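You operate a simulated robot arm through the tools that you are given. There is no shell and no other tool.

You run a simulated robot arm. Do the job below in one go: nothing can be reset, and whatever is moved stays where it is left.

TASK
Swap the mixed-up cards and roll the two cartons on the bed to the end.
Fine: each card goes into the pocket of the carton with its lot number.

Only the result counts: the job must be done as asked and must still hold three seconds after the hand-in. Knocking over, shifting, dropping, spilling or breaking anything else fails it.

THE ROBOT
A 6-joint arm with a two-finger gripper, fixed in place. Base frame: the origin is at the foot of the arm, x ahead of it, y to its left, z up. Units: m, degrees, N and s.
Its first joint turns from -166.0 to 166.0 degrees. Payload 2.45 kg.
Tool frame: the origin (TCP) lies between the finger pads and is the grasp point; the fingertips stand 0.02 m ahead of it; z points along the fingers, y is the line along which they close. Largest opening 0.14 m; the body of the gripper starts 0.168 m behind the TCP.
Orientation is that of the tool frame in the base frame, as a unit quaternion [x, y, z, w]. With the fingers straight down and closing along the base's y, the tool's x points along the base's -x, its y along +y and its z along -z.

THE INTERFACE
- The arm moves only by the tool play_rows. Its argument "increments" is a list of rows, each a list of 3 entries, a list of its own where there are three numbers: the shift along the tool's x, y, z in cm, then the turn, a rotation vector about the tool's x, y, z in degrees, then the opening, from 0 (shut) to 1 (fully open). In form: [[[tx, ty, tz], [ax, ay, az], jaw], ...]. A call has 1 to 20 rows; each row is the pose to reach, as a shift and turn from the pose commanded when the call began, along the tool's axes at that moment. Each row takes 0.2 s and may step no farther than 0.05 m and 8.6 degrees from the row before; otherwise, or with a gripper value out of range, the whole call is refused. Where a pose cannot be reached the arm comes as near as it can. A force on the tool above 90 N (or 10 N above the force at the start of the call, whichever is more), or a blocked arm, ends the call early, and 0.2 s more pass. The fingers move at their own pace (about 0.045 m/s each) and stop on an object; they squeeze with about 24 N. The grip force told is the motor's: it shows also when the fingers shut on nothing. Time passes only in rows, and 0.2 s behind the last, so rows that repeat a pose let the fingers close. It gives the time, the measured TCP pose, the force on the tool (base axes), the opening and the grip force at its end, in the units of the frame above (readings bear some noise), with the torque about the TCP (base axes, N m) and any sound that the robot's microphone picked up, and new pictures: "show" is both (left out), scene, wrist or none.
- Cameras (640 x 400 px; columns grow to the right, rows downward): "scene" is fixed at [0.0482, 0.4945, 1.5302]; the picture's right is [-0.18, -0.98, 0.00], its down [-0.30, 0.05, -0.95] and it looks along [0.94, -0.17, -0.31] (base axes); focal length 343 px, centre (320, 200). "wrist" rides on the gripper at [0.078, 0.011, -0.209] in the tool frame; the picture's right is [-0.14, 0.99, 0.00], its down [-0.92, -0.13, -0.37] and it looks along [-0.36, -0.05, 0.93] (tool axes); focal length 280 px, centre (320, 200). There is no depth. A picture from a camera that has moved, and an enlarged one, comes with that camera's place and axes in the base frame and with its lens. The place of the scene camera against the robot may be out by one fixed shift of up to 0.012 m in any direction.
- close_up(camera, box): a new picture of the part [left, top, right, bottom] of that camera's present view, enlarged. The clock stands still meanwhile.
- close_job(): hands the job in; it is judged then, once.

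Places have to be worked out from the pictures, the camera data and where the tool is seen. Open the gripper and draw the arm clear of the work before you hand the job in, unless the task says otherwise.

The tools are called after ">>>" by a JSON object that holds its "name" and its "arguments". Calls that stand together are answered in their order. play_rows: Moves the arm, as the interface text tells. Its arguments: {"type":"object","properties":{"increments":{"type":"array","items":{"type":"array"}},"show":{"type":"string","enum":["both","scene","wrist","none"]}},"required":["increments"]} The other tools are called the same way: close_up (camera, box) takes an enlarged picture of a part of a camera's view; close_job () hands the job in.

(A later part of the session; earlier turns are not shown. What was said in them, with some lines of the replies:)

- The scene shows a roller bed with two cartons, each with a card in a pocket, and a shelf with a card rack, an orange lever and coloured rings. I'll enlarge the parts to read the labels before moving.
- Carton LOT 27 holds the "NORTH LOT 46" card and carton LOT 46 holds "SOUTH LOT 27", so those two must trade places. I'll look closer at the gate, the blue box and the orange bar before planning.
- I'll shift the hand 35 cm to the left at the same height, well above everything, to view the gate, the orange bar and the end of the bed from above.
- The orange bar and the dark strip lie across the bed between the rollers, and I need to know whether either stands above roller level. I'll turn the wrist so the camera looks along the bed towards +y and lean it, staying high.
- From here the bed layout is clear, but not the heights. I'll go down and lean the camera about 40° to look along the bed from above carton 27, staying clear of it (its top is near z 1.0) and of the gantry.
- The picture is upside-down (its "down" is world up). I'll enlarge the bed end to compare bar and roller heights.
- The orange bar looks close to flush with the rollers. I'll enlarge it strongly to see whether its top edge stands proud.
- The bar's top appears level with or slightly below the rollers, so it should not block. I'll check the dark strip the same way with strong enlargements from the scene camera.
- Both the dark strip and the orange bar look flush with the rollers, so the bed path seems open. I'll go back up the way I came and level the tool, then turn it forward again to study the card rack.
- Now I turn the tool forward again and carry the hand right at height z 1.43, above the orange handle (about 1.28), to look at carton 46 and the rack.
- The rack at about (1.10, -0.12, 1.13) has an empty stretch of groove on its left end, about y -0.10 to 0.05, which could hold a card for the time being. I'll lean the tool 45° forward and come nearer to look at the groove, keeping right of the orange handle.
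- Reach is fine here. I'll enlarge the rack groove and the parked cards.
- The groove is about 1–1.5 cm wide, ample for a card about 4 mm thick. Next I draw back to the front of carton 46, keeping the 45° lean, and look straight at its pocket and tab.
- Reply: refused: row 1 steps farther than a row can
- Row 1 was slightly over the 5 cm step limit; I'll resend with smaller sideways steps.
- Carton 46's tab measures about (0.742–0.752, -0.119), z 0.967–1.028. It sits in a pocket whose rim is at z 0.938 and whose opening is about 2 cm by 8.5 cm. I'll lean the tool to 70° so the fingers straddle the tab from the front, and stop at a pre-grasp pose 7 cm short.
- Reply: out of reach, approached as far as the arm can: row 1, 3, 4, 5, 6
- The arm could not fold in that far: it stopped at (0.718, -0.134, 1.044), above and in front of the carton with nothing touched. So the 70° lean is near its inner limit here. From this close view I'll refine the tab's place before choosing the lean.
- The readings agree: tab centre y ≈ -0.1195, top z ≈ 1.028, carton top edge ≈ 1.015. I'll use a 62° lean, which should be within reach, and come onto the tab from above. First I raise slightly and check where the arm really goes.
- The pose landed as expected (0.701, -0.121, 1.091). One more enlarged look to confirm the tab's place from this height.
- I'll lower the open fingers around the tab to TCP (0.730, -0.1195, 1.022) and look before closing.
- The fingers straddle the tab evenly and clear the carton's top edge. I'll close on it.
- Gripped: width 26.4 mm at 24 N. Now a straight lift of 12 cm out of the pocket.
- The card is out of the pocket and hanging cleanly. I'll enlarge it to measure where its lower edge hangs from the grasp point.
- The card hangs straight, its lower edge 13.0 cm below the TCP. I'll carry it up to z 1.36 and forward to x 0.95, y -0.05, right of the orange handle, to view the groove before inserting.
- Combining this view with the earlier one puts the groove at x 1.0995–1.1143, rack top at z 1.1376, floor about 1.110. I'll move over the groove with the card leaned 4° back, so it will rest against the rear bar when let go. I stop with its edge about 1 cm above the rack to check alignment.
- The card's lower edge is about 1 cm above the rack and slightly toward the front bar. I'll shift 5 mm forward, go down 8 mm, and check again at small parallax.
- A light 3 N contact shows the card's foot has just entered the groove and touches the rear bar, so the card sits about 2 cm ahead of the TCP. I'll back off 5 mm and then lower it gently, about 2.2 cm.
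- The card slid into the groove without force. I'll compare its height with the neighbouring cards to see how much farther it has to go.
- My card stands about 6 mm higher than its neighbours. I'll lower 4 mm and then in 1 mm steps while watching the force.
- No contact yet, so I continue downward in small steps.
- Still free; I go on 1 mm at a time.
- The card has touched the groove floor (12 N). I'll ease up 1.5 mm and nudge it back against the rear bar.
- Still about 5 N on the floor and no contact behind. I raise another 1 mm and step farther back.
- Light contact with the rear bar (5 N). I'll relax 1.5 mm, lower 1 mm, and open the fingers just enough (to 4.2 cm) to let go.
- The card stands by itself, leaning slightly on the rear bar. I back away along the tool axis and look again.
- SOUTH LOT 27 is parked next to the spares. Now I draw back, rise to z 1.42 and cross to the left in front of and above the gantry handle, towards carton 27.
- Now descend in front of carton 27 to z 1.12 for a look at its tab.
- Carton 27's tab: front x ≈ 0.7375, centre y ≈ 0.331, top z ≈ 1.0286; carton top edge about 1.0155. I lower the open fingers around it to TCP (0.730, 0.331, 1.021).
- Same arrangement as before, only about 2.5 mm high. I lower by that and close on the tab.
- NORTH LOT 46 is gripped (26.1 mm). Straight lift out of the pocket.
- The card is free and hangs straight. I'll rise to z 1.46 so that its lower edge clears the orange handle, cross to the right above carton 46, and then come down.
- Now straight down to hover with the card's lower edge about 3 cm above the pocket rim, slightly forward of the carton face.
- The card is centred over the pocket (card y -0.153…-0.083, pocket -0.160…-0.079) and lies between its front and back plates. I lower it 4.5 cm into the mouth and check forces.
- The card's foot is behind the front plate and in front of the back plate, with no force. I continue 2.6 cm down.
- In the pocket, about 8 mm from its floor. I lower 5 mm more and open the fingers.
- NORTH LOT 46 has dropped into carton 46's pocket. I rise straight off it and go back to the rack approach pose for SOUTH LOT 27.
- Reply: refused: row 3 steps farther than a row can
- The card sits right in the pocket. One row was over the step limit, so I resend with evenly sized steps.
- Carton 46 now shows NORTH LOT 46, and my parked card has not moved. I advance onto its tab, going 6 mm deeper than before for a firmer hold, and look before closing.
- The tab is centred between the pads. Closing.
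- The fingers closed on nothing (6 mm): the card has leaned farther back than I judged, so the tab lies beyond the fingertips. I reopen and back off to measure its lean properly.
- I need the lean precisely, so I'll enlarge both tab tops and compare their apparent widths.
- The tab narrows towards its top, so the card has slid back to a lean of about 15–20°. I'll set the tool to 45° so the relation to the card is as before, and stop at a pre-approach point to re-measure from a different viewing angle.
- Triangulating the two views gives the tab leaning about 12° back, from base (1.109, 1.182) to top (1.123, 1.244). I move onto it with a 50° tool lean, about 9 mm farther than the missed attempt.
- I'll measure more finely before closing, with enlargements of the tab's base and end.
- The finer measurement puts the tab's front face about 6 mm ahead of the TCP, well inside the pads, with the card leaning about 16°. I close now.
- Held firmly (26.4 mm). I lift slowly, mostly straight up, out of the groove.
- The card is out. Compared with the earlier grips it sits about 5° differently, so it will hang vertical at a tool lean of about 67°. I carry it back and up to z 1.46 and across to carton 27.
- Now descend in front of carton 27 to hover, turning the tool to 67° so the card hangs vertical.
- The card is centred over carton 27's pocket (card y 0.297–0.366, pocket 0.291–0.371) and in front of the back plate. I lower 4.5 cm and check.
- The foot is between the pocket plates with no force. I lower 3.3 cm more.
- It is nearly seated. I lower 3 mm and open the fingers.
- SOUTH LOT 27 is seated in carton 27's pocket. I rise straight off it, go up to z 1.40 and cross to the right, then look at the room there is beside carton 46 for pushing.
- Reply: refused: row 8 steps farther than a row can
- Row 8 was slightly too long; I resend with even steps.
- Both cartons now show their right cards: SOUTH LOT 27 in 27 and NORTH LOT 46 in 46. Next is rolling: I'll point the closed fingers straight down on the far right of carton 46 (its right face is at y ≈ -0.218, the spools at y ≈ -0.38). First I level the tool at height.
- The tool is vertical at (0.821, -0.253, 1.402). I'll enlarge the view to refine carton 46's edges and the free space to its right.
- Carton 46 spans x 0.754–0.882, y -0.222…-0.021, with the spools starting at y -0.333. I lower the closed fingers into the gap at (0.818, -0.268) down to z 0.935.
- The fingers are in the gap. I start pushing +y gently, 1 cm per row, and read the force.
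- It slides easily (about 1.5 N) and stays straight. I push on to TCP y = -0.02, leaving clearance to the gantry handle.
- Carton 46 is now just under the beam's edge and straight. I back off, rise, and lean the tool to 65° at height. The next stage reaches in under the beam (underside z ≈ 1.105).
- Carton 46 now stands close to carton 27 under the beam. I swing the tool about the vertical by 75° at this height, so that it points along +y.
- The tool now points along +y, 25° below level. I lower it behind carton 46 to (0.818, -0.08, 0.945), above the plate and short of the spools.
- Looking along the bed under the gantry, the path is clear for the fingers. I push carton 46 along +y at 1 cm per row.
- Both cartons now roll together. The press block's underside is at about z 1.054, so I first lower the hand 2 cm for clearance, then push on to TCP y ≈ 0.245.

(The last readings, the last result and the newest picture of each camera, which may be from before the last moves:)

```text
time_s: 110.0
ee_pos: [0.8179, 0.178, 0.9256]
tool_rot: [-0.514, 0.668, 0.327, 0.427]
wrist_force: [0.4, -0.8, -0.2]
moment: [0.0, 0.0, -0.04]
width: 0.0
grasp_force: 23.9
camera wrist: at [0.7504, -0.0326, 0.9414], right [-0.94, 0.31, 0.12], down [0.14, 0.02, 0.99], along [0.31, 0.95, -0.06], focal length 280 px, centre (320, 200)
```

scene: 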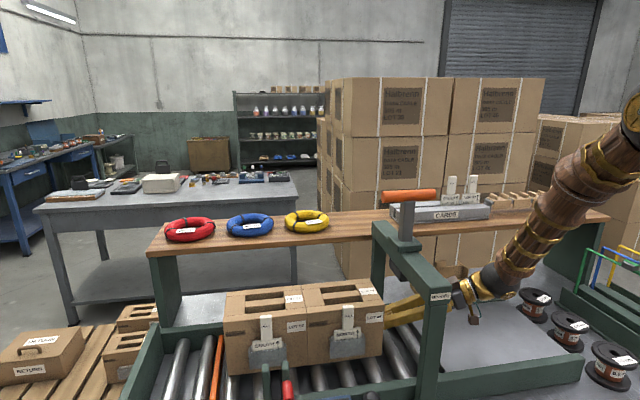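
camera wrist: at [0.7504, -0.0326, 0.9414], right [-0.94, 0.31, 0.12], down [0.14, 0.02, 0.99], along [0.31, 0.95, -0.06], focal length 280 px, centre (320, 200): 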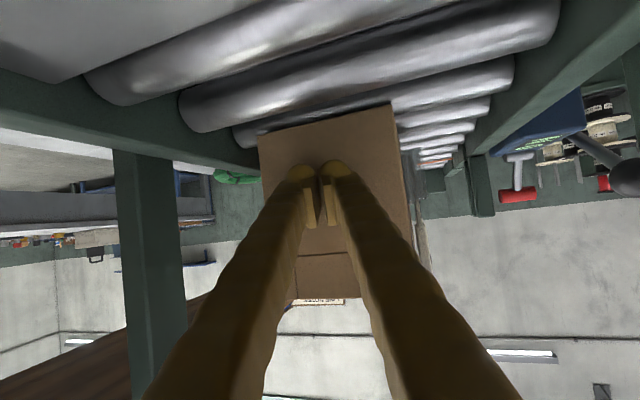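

All is smooth: low force, and the cartons pass over the gate strip without a catch. I push 7 cm more to bring carton 46 clear of the beam.

>>> {"name": "play_rows", "arguments": {"increments": [[[-0.41, 0.25, 0.88], [0, 0, 0], 0], [[-0.82, 0.51, 1.75], [0, 0, 0], 0], [[-1.23, 0.76, 2.63], [0, 0, 0], 0], [[-1.63, 1.02, 3.51], [0, 0, 0], 0], [[-2.04, 1.27, 4.39], [0, 0, 0], 0], [[-2.45, 1.53, 5.26], [0, 0, 0], 0], [[-2.86, 1.78, 6.14], [0, 0, 0], 0], [[-2.86, 1.78, 6.14], [0, 0, 0], 0]], "show": "both"}}

>>> {"name": "close_up", "arguments": {"camera": "scene", "box": [120, 260, 440, 400]}}

```text
time_s: 111.8
ee_pos: [0.8191, 0.2468, 0.9243]
tool_rot: [-0.514, 0.668, 0.327, 0.427]
wrist_force: [-0.8, -0.3, -0.8]
moment: [0.01, -0.02, 0.0]
width: 0.0002
grasp_force: 24.5
camera wrist: at [0.7518, 0.0362, 0.9409], right [-0.94, 0.31, 0.12], down [0.14, 0.02, 0.99], along [0.31, 0.95, -0.06], focal length 280 px, centre (320, 200)
```

scene: 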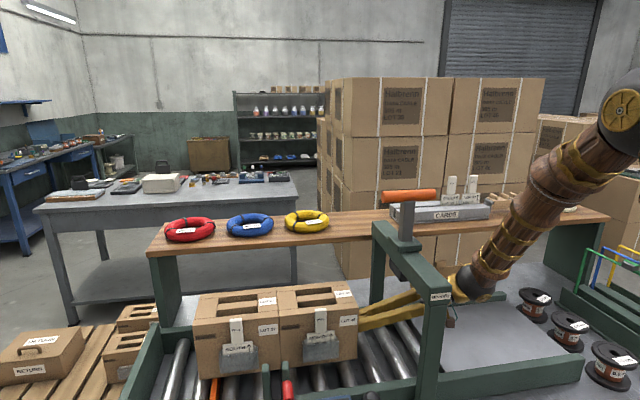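
wrist: 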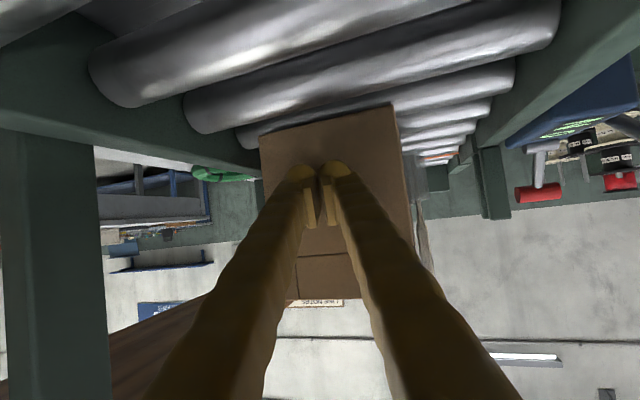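

```text
2.00 times, centred on (280, 330) of scene
camera zoom: at [0.0482, 0.4945, 1.5302], right [-0.18, -0.98, 0.0], down [-0.3, 0.05, -0.95], along [0.94, -0.17, -0.31], focal length 686 px, centre (400, -60)
```

zoom: 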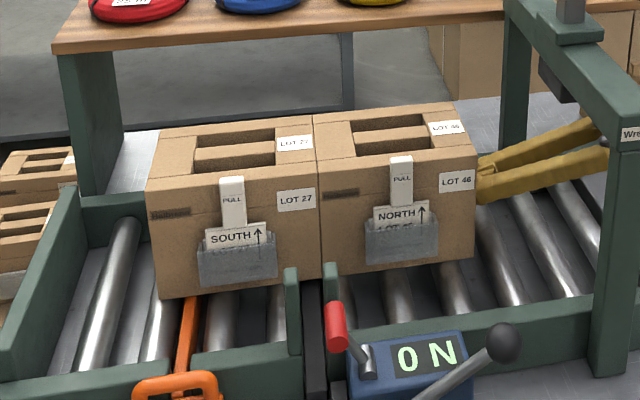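

Both cartons are past the gantry and carton 27 has rolled over the orange bar without trouble. (Seen from the front the box reads "ON".) I lower 1.8 cm more for clearance under the press block and push another 6 cm.

>>> {"name": "play_rows", "arguments": {"increments": [[[2.12, -0.31, -0.29], [0, 0, 0], 0], [[1.71, -0.06, 0.59], [0, 0, 0], 0], [[1.3, 0.2, 1.46], [0, 0, 0], 0], [[0.89, 0.45, 2.34], [0, 0, 0], 0], [[0.49, 0.71, 3.22], [0, 0, 0], 0], [[0.08, 0.96, 4.1], [0, 0, 0], 0], [[-0.33, 1.22, 4.97], [0, 0, 0], 0], [[-0.74, 1.47, 5.85], [0, 0, 0], 0], [[-0.95, 1.6, 6.3], [0, 0, 0], 0], [[-0.95, 1.6, 6.3], [0, 0, 0], 0]], "show": "both"}}

>>> {"name": "close_up", "arguments": {"camera": "scene", "box": [120, 260, 440, 400]}}

```text
time_s: 114.0
ee_pos: [0.8198, 0.3121, 0.9074]
tool_rot: [-0.514, 0.668, 0.328, 0.426]
wrist_force: [-0.7, -0.8, -0.8]
moment: [0.0, 0.02, -0.01]
width: 0.0
grasp_force: 24.2
camera wrist: at [0.7517, 0.1006, 0.9239], right [-0.94, 0.31, 0.12], down [0.14, 0.02, 0.99], along [0.31, 0.95, -0.06], focal length 280 px, centre (320, 200)
```

scene: 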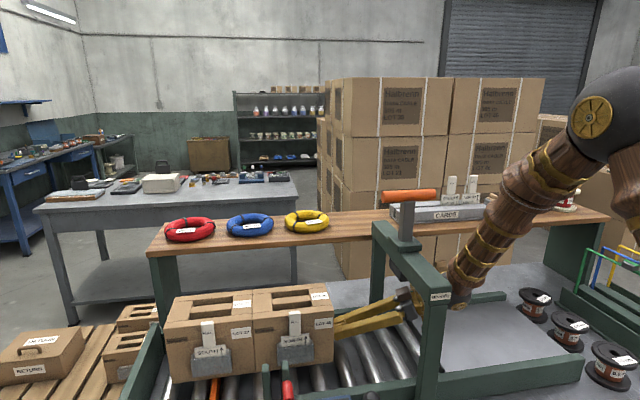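
wrist: 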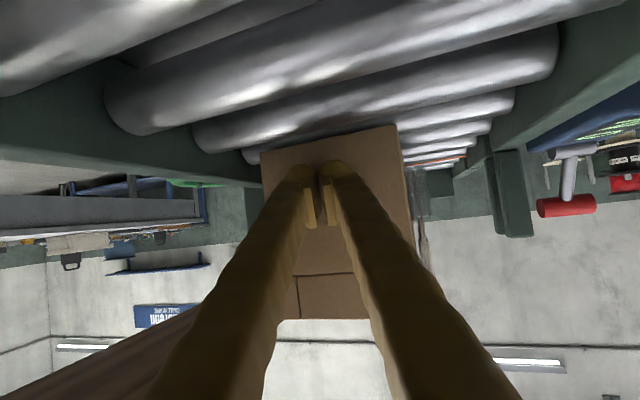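

```text
2.00 times, centred on (280, 330) of scene
camera zoom: at [0.0482, 0.4945, 1.5302], right [-0.18, -0.98, 0.0], down [-0.3, 0.05, -0.95], along [0.94, -0.17, -0.31], focal length 686 px, centre (400, -60)
```

zoom: 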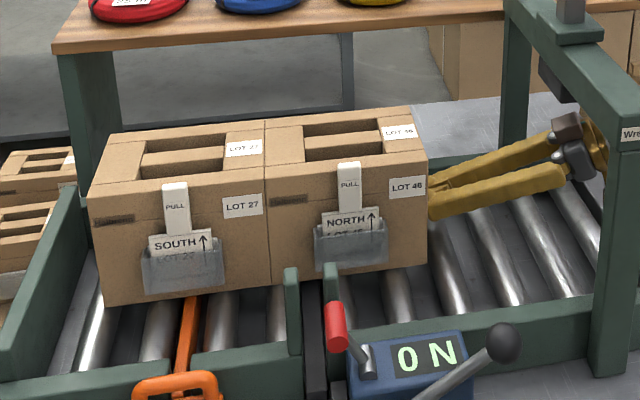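

Only about 4–5 cm remain to the end plate, but the hand must not go farther under the press. I withdraw along the same line to y ≈ 0.03 and rise clear.

>>> {"name": "play_rows", "arguments": {"increments": [[[0.82, -0.51, -1.75], [0, 0, 0], 0], [[2.66, -1.65, -5.7], [0, 0, 0], 0], [[4.49, -2.8, -9.65], [0, 0, 0], 0], [[6.33, -3.94, -13.6], [0, 0, 0], 0], [[8.17, -5.09, -17.5], [0, 0, 0], 0], [[10, -6.23, -21.5], [0, 0, 0], 0], [[11.5, -7.2, -24.6], [0, 0, 0], 0], [[7.4, -7.2, -26.5], [0, 0, 0], 0], [[3.3, -7.2, -28.4], [0, 0, 0], 0], [[-0.8, -7.2, -30.3], [0, 0, 0], 0], [[-4.9, -7.2, -32.2], [0, 0, 0], 0], [[-9, -7.2, -34.1], [0, 0, 0], 0], [[-13.1, -7.2, -36], [0, 0, 0], 0], [[-17.2, -7.2, -37.9], [0, 0, 0], 0], [[-21.3, -7.2, -39.8], [0, 0, 0], 0], [[-25.4, -7.2, -41.7], [0, 0, 0], 0], [[-29.5, -7.2, -43.6], [0, 0, 0], 0], [[-33.6, -7.2, -45.5], [0, 0, 0], 0]], "show": "both"}}

```text
time_s: 117.8
ee_pos: [0.8188, 0.0308, 1.4017]
tool_rot: [-0.513, 0.669, 0.328, 0.426]
wrist_force: [-0.1, 0.2, 0.5]
moment: [0.03, -0.01, 0.06]
width: 0.0001
grasp_force: 23.8
camera wrist: at [0.7506, -0.1811, 1.4195], right [-0.94, 0.31, 0.13], down [0.14, 0.02, 0.99], along [0.31, 0.95, -0.06], focal length 280 px, centre (320, 200)
```

scene: 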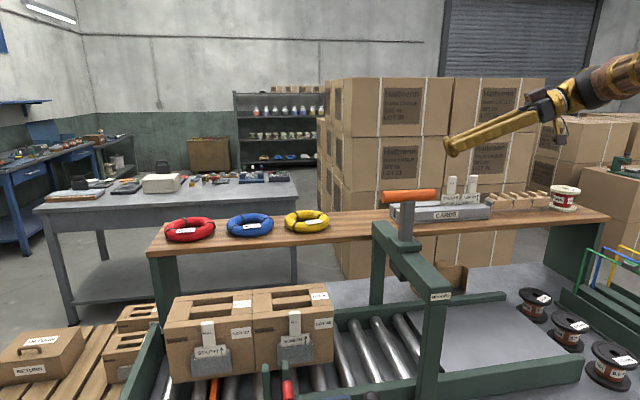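
wrist: 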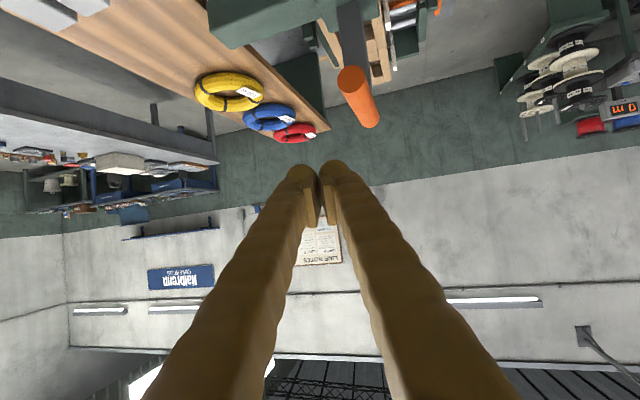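

The cartons stayed put. I swing the tool back to face +x at this height while moving away from the handle.

>>> {"name": "play_rows", "arguments": {"increments": [[[0.14, 1.29, -0.3], [7.55, 0, 3.52], 0], [[0.29, 2.58, -0.6], [15.1, 0, 7.04], 0], [[0.43, 3.87, -0.9], [22.66, 0, 10.57], 0], [[0.57, 5.16, -1.2], [30.2, 0, 14.09], 0], [[0.72, 6.45, -1.5], [37.76, 0, 17.6], 0], [[0.86, 7.74, -1.85], [45.3, 0, 21.1], 0], [[1, 9.03, -2.15], [52.9, 0, 24.65], 0], [[1.15, 10.3, -2.46], [60.4, 0, 28.2], 0], [[1.29, 11.6, -2.77], [67.97, 0, 31.7], 0], [[1.29, 11.6, -2.77], [67.97, 0, 31.7], 0]], "show": "none"}}

```text
time_s: 120.0
ee_pos: [0.7, 0.0381, 1.4026]
tool_rot: [0.006, 0.844, 0.014, 0.536]
wrist_force: [0.2, -2.7, 1.7]
moment: [0.16, 0.12, 0.34]
width: 0.0
grasp_force: 23.5
```

Now across to y ≈ 0.295 in front of the gap between carton 46 and the gantry, leaning to 50°, then down to z 0.95 in front of the bed.

>>> {"name": "play_rows", "arguments": {"increments": [[[0.3, 4.2, -0.6], [0, 2.5, 0], 0], [[0.6, 8.5, -1.2], [0, 5, 0], 0], [[0.85, 12.8, -1.8], [0, 7.5, 0], 0], [[1.1, 17.1, -2.4], [0, 10, 0], 0], [[1.4, 21.4, -3], [0, 12.5, 0], 0], [[1.69, 25.7, -3.63], [0, 15, 0], 0], [[5.7, 25.7, -1.8], [0, 15, 0], 0], [[9.8, 25.7, 0.1], [0, 15, 0], 0], [[13.9, 25.7, 2], [0, 15, 0], 0], [[18, 25.7, 3.9], [0, 15, 0], 0], [[22.1, 25.7, 5.8], [0, 15, 0], 0], [[26.2, 25.7, 7.7], [0, 15, 0], 0], [[30.2, 25.7, 9.6], [0, 15, 0], 0], [[30.2, 25.7, 9.6], [0, 15, 0], 0]], "show": "both"}}

```text
time_s: 123.0
ee_pos: [0.6588, 0.2907, 1.089]
tool_rot: [0.0, 0.906, 0.001, 0.422]
wrist_force: [0.3, 0.5, 0.2]
moment: [-0.03, 0.03, -0.01]
width: 0.0
grasp_force: 24.0
camera wrist: at [0.4486, 0.301, 1.1637], right [0.09, 0.99, 0.11], down [0.31, -0.13, 0.94], along [0.95, -0.05, -0.32], focal length 280 px, centre (320, 200)
```

scene: 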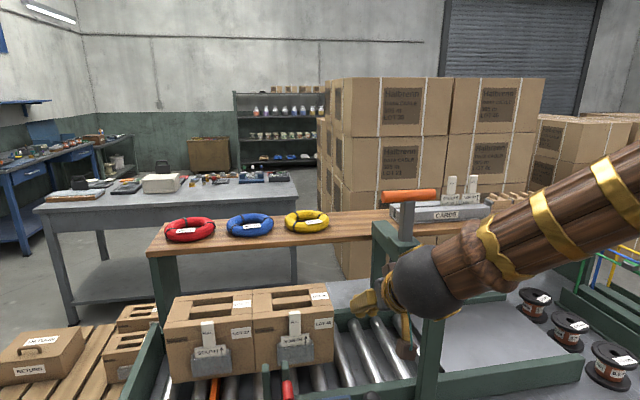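
wrist: 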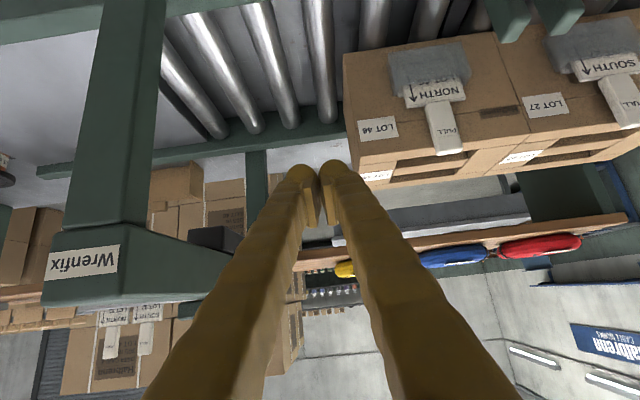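

I'll enlarge to fix carton 46's right face and the finger clearance before sliding in beside it.

>>> {"name": "close_up", "arguments": {"camera": "wrist", "box": [290, 20, 430, 190]}}

>>> {"name": "close_up", "arguments": {"camera": "wrist", "box": [480, 0, 640, 120]}}

```text
2.35 times, centred on (360, 105) of wrist
camera zoom: at [0.4486, 0.301, 1.1637], right [0.09, 0.99, 0.11], down [0.31, -0.13, 0.94], along [0.95, -0.05, -0.32], focal length 660 px, centre (226, 424)
```

zoom: 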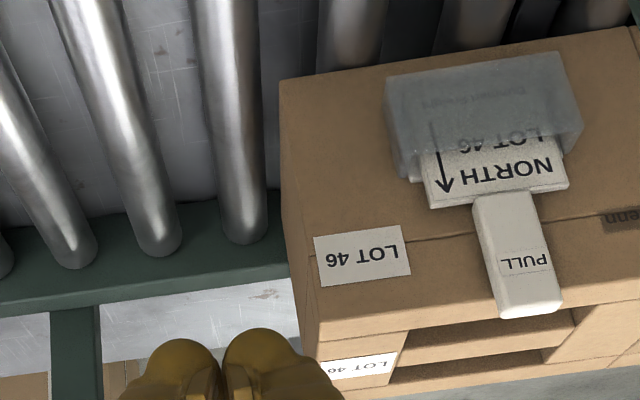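

```text
3.33 times, centred on (560, 60) of wrist
camera zoom: at [0.4486, 0.301, 1.1637], right [0.09, 0.99, 0.11], down [0.31, -0.13, 0.94], along [0.95, -0.05, -0.32], focal length 935 px, centre (-480, 667)
```

zoom: 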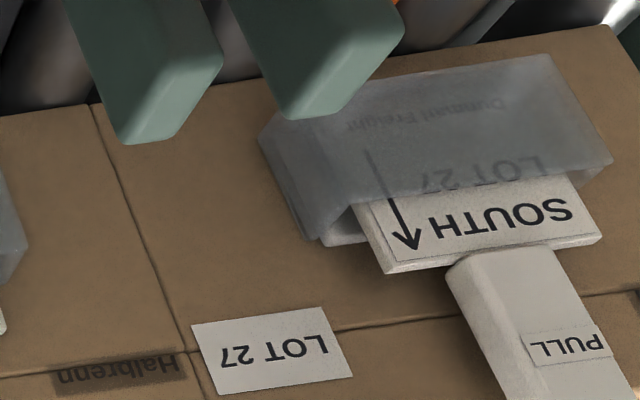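

Carton 46's right face is at y ≈ 0.337, leaving about 4.7 cm to the end plate. I lower in front of the bed and slide the closed fingers in along that face at y ≈ 0.297.

>>> {"name": "play_rows", "arguments": {"increments": [[[3.55, 0.2, 2.98], [0, 0, 0], 0], [[7.1, 0.4, 5.95], [0, 0, 0], 0], [[10.65, 0.6, 8.93], [0, 0, 0], 0], [[7.8, 0.6, 12.4], [0, 0, 0], 0], [[4.9, 0.6, 15.8], [0, 0, 0], 0], [[2, 0.6, 19.3], [0, 0, 0], 0], [[-0.92, 0.6, 22.72], [0, 0, 0], 0], [[-0.92, 0.6, 22.72], [0, 0, 0], 0]], "show": "both"}}

```text
time_s: 124.8
ee_pos: [0.8406, 0.2953, 0.9484]
tool_rot: [0.0, 0.906, 0.0, 0.423]
wrist_force: [0.2, 0.1, -0.1]
moment: [0.0, -0.01, 0.0]
width: 0.0001
grasp_force: 23.5
camera wrist: at [0.6296, 0.3069, 1.023], right [0.09, 0.99, 0.11], down [0.31, -0.13, 0.94], along [0.95, -0.05, -0.32], focal length 280 px, centre (320, 200)
```

scene: 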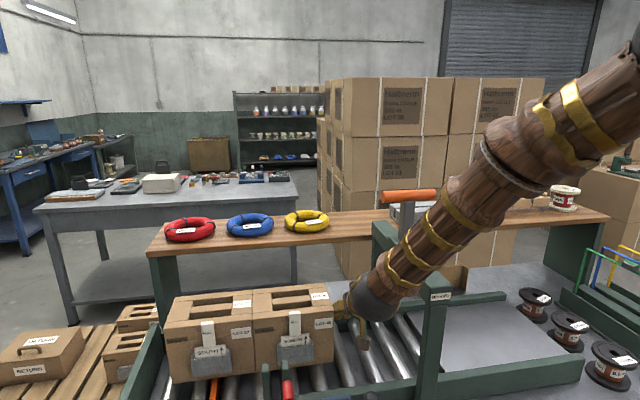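
wrist: 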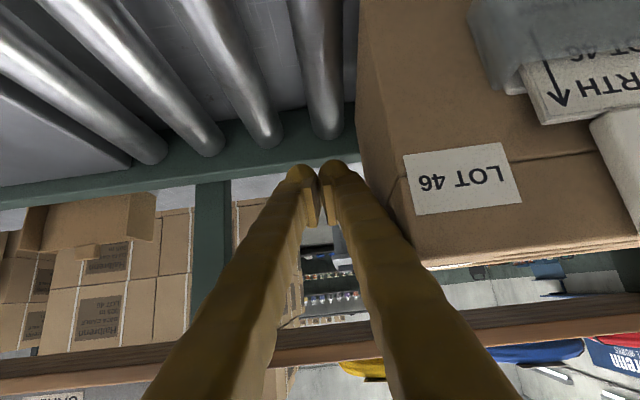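

The fingers lie alongside the face. I push on gently, 0.7 cm per row, watching the force for contact with the end plate.

>>> {"name": "play_rows", "arguments": {"increments": [[[0, 0.7, 0], [0, 0, 0], 0], [[0, 1.4, 0], [0, 0, 0], 0], [[0, 2.1, 0], [0, 0, 0], 0], [[0, 2.8, 0], [0, 0, 0], 0], [[0, 3.5, 0], [0, 0, 0], 0], [[0, 4.2, 0], [0, 0, 0], 0], [[0, 4.9, 0], [0, 0, 0], 0], [[0, 5.6, 0], [0, 0, 0], 0]], "show": "both"}}

>>> {"name": "close_up", "arguments": {"camera": "scene", "box": [100, 260, 360, 400]}}

```text
time_s: 126.6
ee_pos: [0.8389, 0.3514, 0.9503]
tool_rot: [0.0, 0.906, 0.0, 0.423]
wrist_force: [-0.7, 0.3, 0.0]
moment: [-0.01, 0.04, 0.02]
width: 0.0001
grasp_force: 23.9
camera wrist: at [0.6267, 0.3627, 1.0239], right [0.09, 0.99, 0.11], down [0.31, -0.13, 0.94], along [0.95, -0.05, -0.32], focal length 280 px, centre (320, 200)
```

scene: 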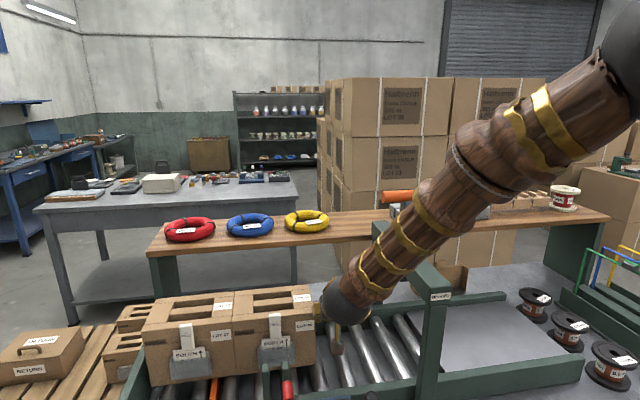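
wrist: 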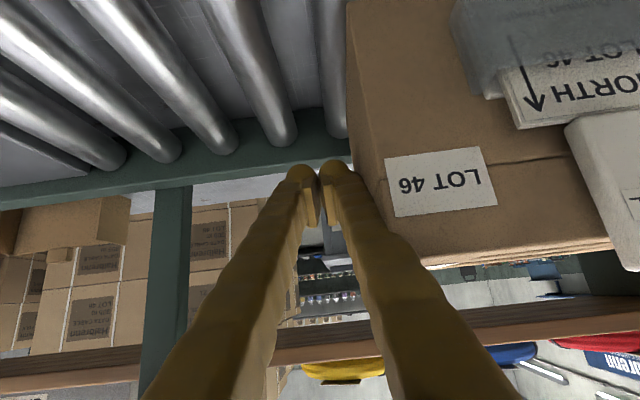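

```text
2.46 times, centred on (230, 330) of scene
camera zoom: at [0.0482, 0.4945, 1.5302], right [-0.18, -0.98, 0.0], down [-0.3, 0.05, -0.95], along [0.94, -0.17, -0.31], focal length 845 px, centre (542, -120)
```

zoom: 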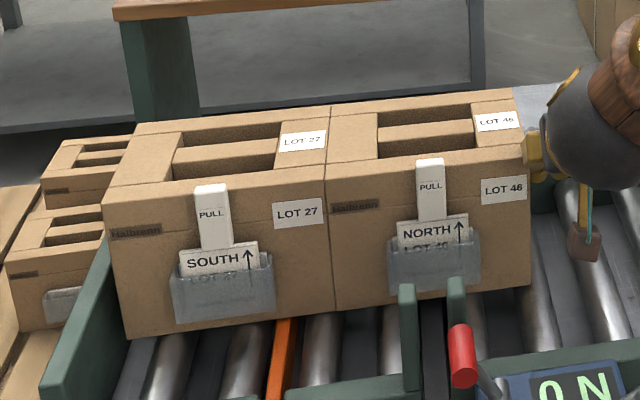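

Carton 27 is nearly at the end plate. I continue in 4 mm steps.

>>> {"name": "play_rows", "arguments": {"increments": [[[0, 0.4, 0], [0, 0, 0], 0], [[0, 0.8, 0], [0, 0, 0], 0], [[0, 1.2, 0], [0, 0, 0], 0], [[0, 1.2, 0], [0, 0, 0], 0]], "show": "none"}}

>>> {"name": "play_rows", "arguments": {"increments": [[[0, 0.3, 0], [0, 0, 0], 0], [[0, 0.6, 0], [0, 0, 0], 0], [[0, 0.6, 0], [0, 0, 0], 0]], "show": "none"}}

>>> {"name": "close_up", "arguments": {"camera": "scene", "box": [100, 280, 240, 400]}}

```text
time_s: 127.6
ee_pos: [0.838, 0.3629, 0.9512]
tool_rot: [-0.001, 0.905, 0.001, 0.425]
wrist_force: [-0.4, -0.2, 0.7]
moment: [0.0, 0.02, 0.0]
width: 0.0
grasp_force: 24.1
```

```text
time_s: 128.4
ee_pos: [0.837, 0.3684, 0.9497]
tool_rot: [0.001, 0.906, -0.001, 0.424]
wrist_force: [-7.5, -32.0, 0.8]
moment: [2.03, -0.4, 2.86]
width: 0.0001
grasp_force: 23.7
```

```text
3.33 times, centred on (170, 340) of scene
camera zoom: at [0.0482, 0.4945, 1.5302], right [-0.18, -0.98, 0.0], down [-0.3, 0.05, -0.95], along [0.94, -0.17, -0.31], focal length 1144 px, centre (820, -267)
```

zoom: 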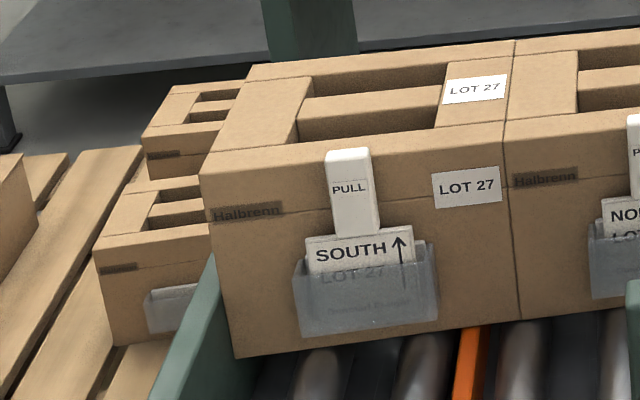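

The force rose to 32 N: carton 27 is against the end plate (its left face is at y ≈ 0.787) with carton 46 against it. I ease off slowly and back away along the face.

>>> {"name": "play_rows", "arguments": {"increments": [[[0, -0.2, 0], [0, 0, 0], 0], [[0, -0.4, 0], [0, 0, 0], 0], [[0, -0.6, 0], [0, 0, 0], 0], [[0, -1, 0], [0, 0, 0], 0], [[0, -2, 0], [0, 0, 0], 0], [[0, -3, 0], [0, 0, 0], 0]], "show": "both"}}

>>> {"name": "close_up", "arguments": {"camera": "scene", "box": [100, 260, 360, 400]}}

```text
time_s: 129.8
ee_pos: [0.8374, 0.3403, 0.9506]
tool_rot: [0.0, 0.906, 0.0, 0.424]
wrist_force: [-0.6, 0.3, 0.7]
moment: [0.01, 0.01, -0.01]
width: 0.0
grasp_force: 23.8
camera wrist: at [0.6279, 0.3507, 1.0246], right [0.09, 0.99, 0.11], down [0.31, -0.13, 0.94], along [0.95, -0.05, -0.32], focal length 280 px, centre (320, 200)
```

scene: 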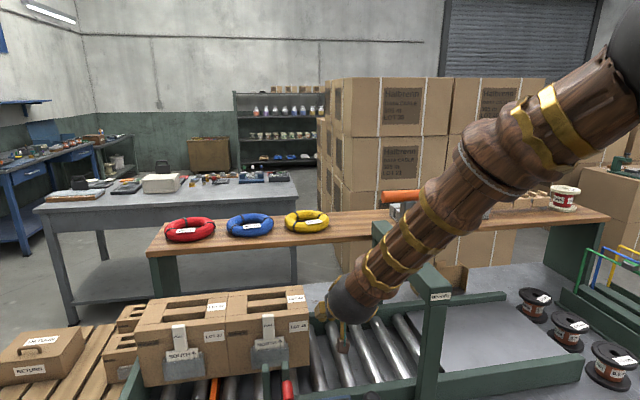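
wrist: 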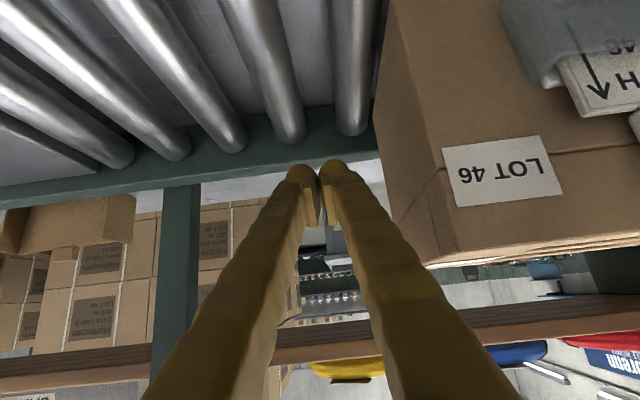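

```text
2.46 times, centred on (230, 330) of scene
camera zoom: at [0.0482, 0.4945, 1.5302], right [-0.18, -0.98, 0.0], down [-0.3, 0.05, -0.95], along [0.94, -0.17, -0.31], focal length 845 px, centre (542, -120)
```

zoom: 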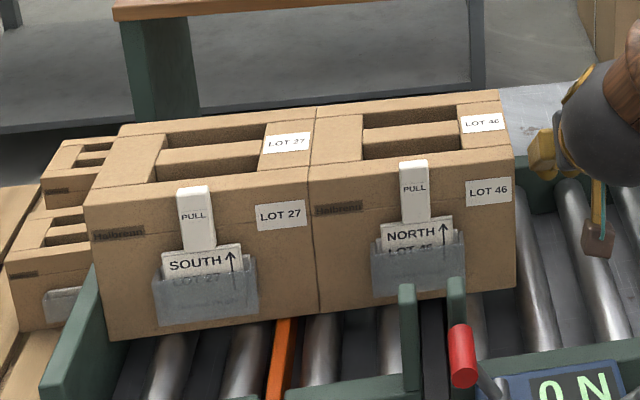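

Both cartons stand together at the end plate with their cards in place. I withdraw the fingers the way they came, rise, and open the gripper well clear.

>>> {"name": "play_rows", "arguments": {"increments": [[[0, -4, 0], [0, 0, 0], 0], [[2.89, -4, -3.45], [0, 0, 0], 0], [[5.78, -4, -6.9], [0, 0, 0], 0], [[8.68, -4, -10.3], [0, 0, 0], 0], [[11.57, -4, -13.8], [0, 0, 0], 0], [[8.1, -4, -16.7], [0, 0, 0], 0], [[4.7, -4, -19.6], [0, 0, 0], 0], [[1.2, -4, -22.5], [0, 0, 0], 0], [[-2.2, -4, -25.4], [0, 0, 0], 0], [[-5.7, -4, -28.2], [0, 0, 0], 0], [[-9.1, -4, -31.1], [0, 0, 0], 0], [[-12.6, -4, -34], [0, 0, 0], 0.3], [[-16, -4, -36.9], [0, 0, 0], 0.6], [[-19.4, -4, -39.8], [0, 0, 0], 1], [[-19.4, -4, -39.8], [0, 0, 0], 1], [[-19.4, -4, -39.8], [0, 0, 0], 1], [[-19.4, -4, -39.8], [0, 0, 0], 1]], "show": "both"}}

>>> {"name": "close_up", "arguments": {"camera": "scene", "box": [100, 260, 360, 400]}}

>>> {"name": "close_up", "arguments": {"camera": "scene", "box": [370, 160, 640, 400]}}

```text
time_s: 133.4
ee_pos: [0.6577, 0.2966, 1.3547]
tool_rot: [0.0, 0.906, 0.0, 0.423]
wrist_force: [0.9, 0.2, 0.2]
moment: [0.02, -0.02, 0.03]
width: 0.121
grasp_force: 0.0
camera wrist: at [0.447, 0.3089, 1.4279], right [0.09, 0.99, 0.11], down [0.31, -0.13, 0.94], along [0.95, -0.05, -0.32], focal length 280 px, centre (320, 200)
```

scene: 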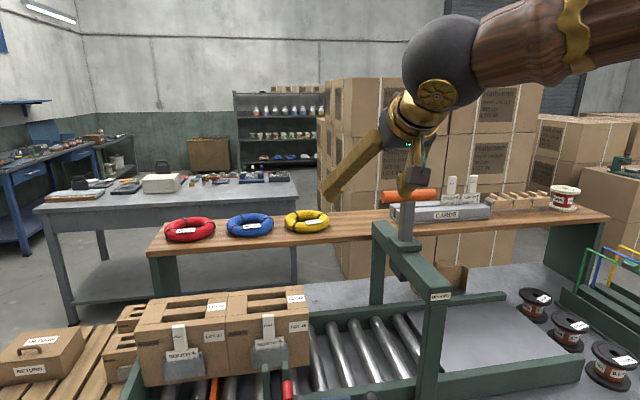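
wrist: 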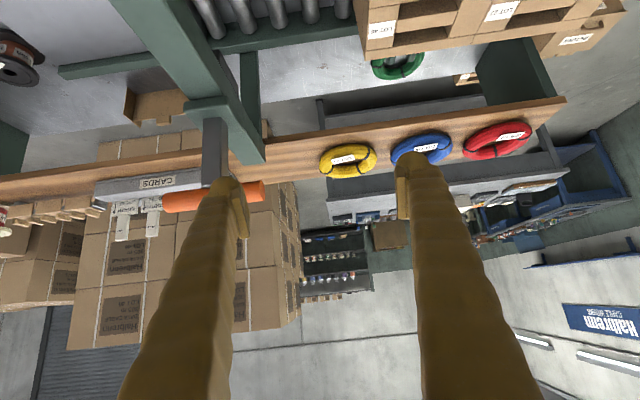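

```text
2.46 times, centred on (230, 330) of scene
camera zoom: at [0.0482, 0.4945, 1.5302], right [-0.18, -0.98, 0.0], down [-0.3, 0.05, -0.95], along [0.94, -0.17, -0.31], focal length 845 px, centre (542, -120)
```

zoom: 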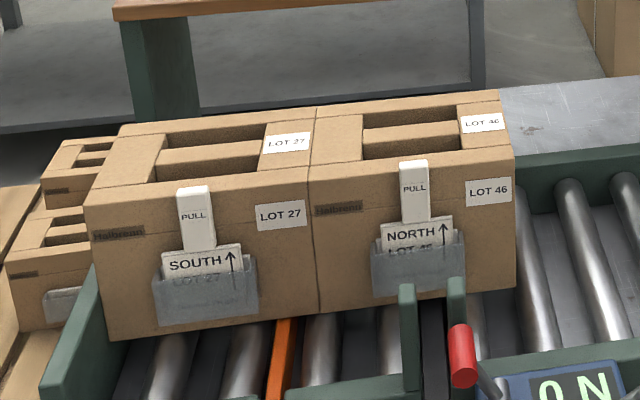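

```text
1.67 times, centred on (505, 280) of scene
camera zoom: at [0.0482, 0.4945, 1.5302], right [-0.18, -0.98, 0.0], down [-0.3, 0.05, -0.95], along [0.94, -0.17, -0.31], focal length 572 px, centre (12, 67)
```

zoom: 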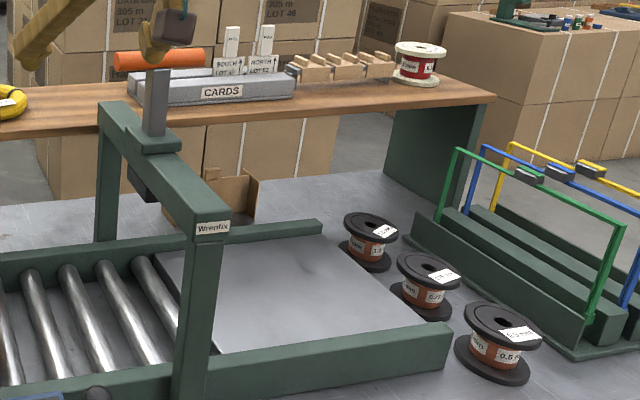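

Everything is in place, with the rack's own cards, the spools, frames, gantry and gate untouched. I rise a little more, finish opening, and take one last look.

>>> {"name": "play_rows", "arguments": {"increments": [[[-3, 0, -2.5], [0, 4, 0], 1], [[-6, 0, -5], [0, 12, 0], 1], [[-6, 0, -5], [0, 20, 0], 1], [[-6, 0, -5], [0, 28, 0], 1], [[-6, 0, -5], [0, 36, 0], 1], [[-6, 0, -5], [0, 44, 0], 1], [[-6, 0, -5], [0, 50, 0], 1], [[-6, 0, -5], [0, 50, 0], 1]], "show": "both"}}

>>> {"name": "close_up", "arguments": {"camera": "wrist", "box": [280, 60, 560, 260]}}

```text
time_s: 135.2
ee_pos: [0.657, 0.2992, 1.4329]
tool_rot: [0.0, 1.0, 0.001, 0.0]
wrist_force: [1.3, -0.1, 0.3]
moment: [-0.02, 0.03, 0.0]
width: 0.1399
grasp_force: 0.1
camera wrist: at [0.5796, 0.3101, 1.6408], right [0.14, 0.99, 0.0], down [0.92, -0.13, 0.37], along [0.37, -0.05, -0.93], focal length 280 px, centre (320, 200)
```

scene: 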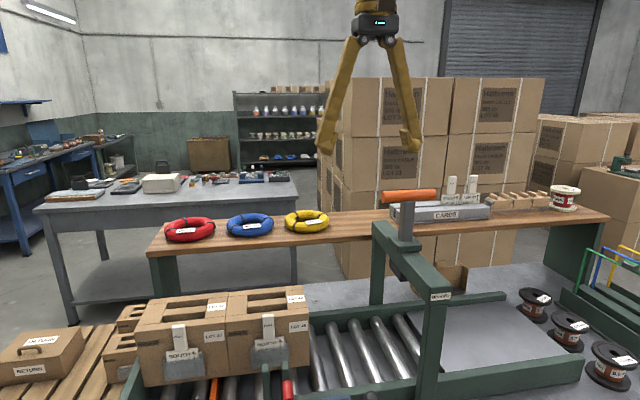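
wrist: 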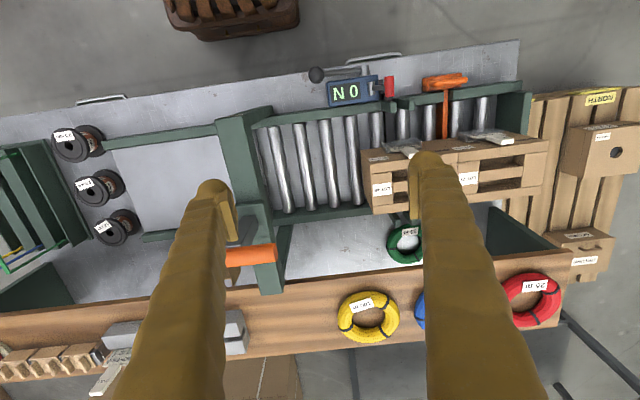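

```text
2.00 times, centred on (420, 160) of wrist
camera zoom: at [0.5796, 0.3101, 1.6408], right [0.14, 0.99, 0.0], down [0.92, -0.13, 0.37], along [0.37, -0.05, -0.93], focal length 561 px, centre (120, 280)
```

zoom: 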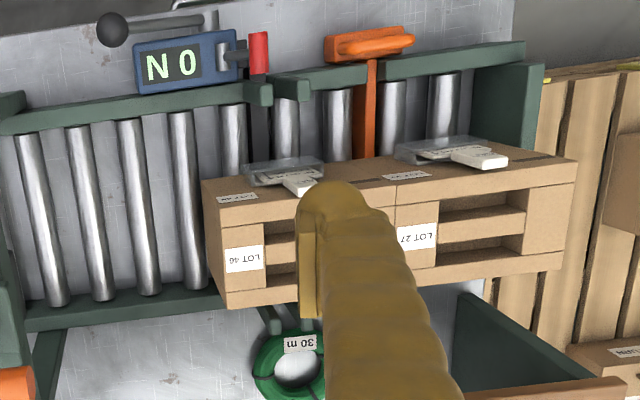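

Carton 27 rests against the end plate with carton 46 right behind it. Each holds the card with its own lot number, the gripper is open, and the arm is clear. I hand the job in.

>>> {"name": "close_job", "arguments": {}}

```text
The job is handed in.
```

The cards are swapped and both cartons are rolled to the end of the bed; the job is handed in.

- **Cards:** SOUTH LOT 27 is now in the pocket of carton LOT 27, and NORTH LOT 46 is in the pocket of carton LOT 46.
- **Cartons:** carton 27 rests against the end plate and carton 46 stands right behind it, touching it. The push ended with a clear rise in force (about 32 N) at the end plate. Both cartons stayed put when I backed away.
- **Surroundings:** in the last pictures the rack's own cards, spools, frames, gantry, gate and orange bar looked unmoved. The arm is clear with the gripper open.

I parked SOUTH LOT 27 in the empty part of the card rack during the swap. When I went back for it, my first try at the tab missed because the card had leaned back. The second try held, and the card came out without disturbing the two spare cards.
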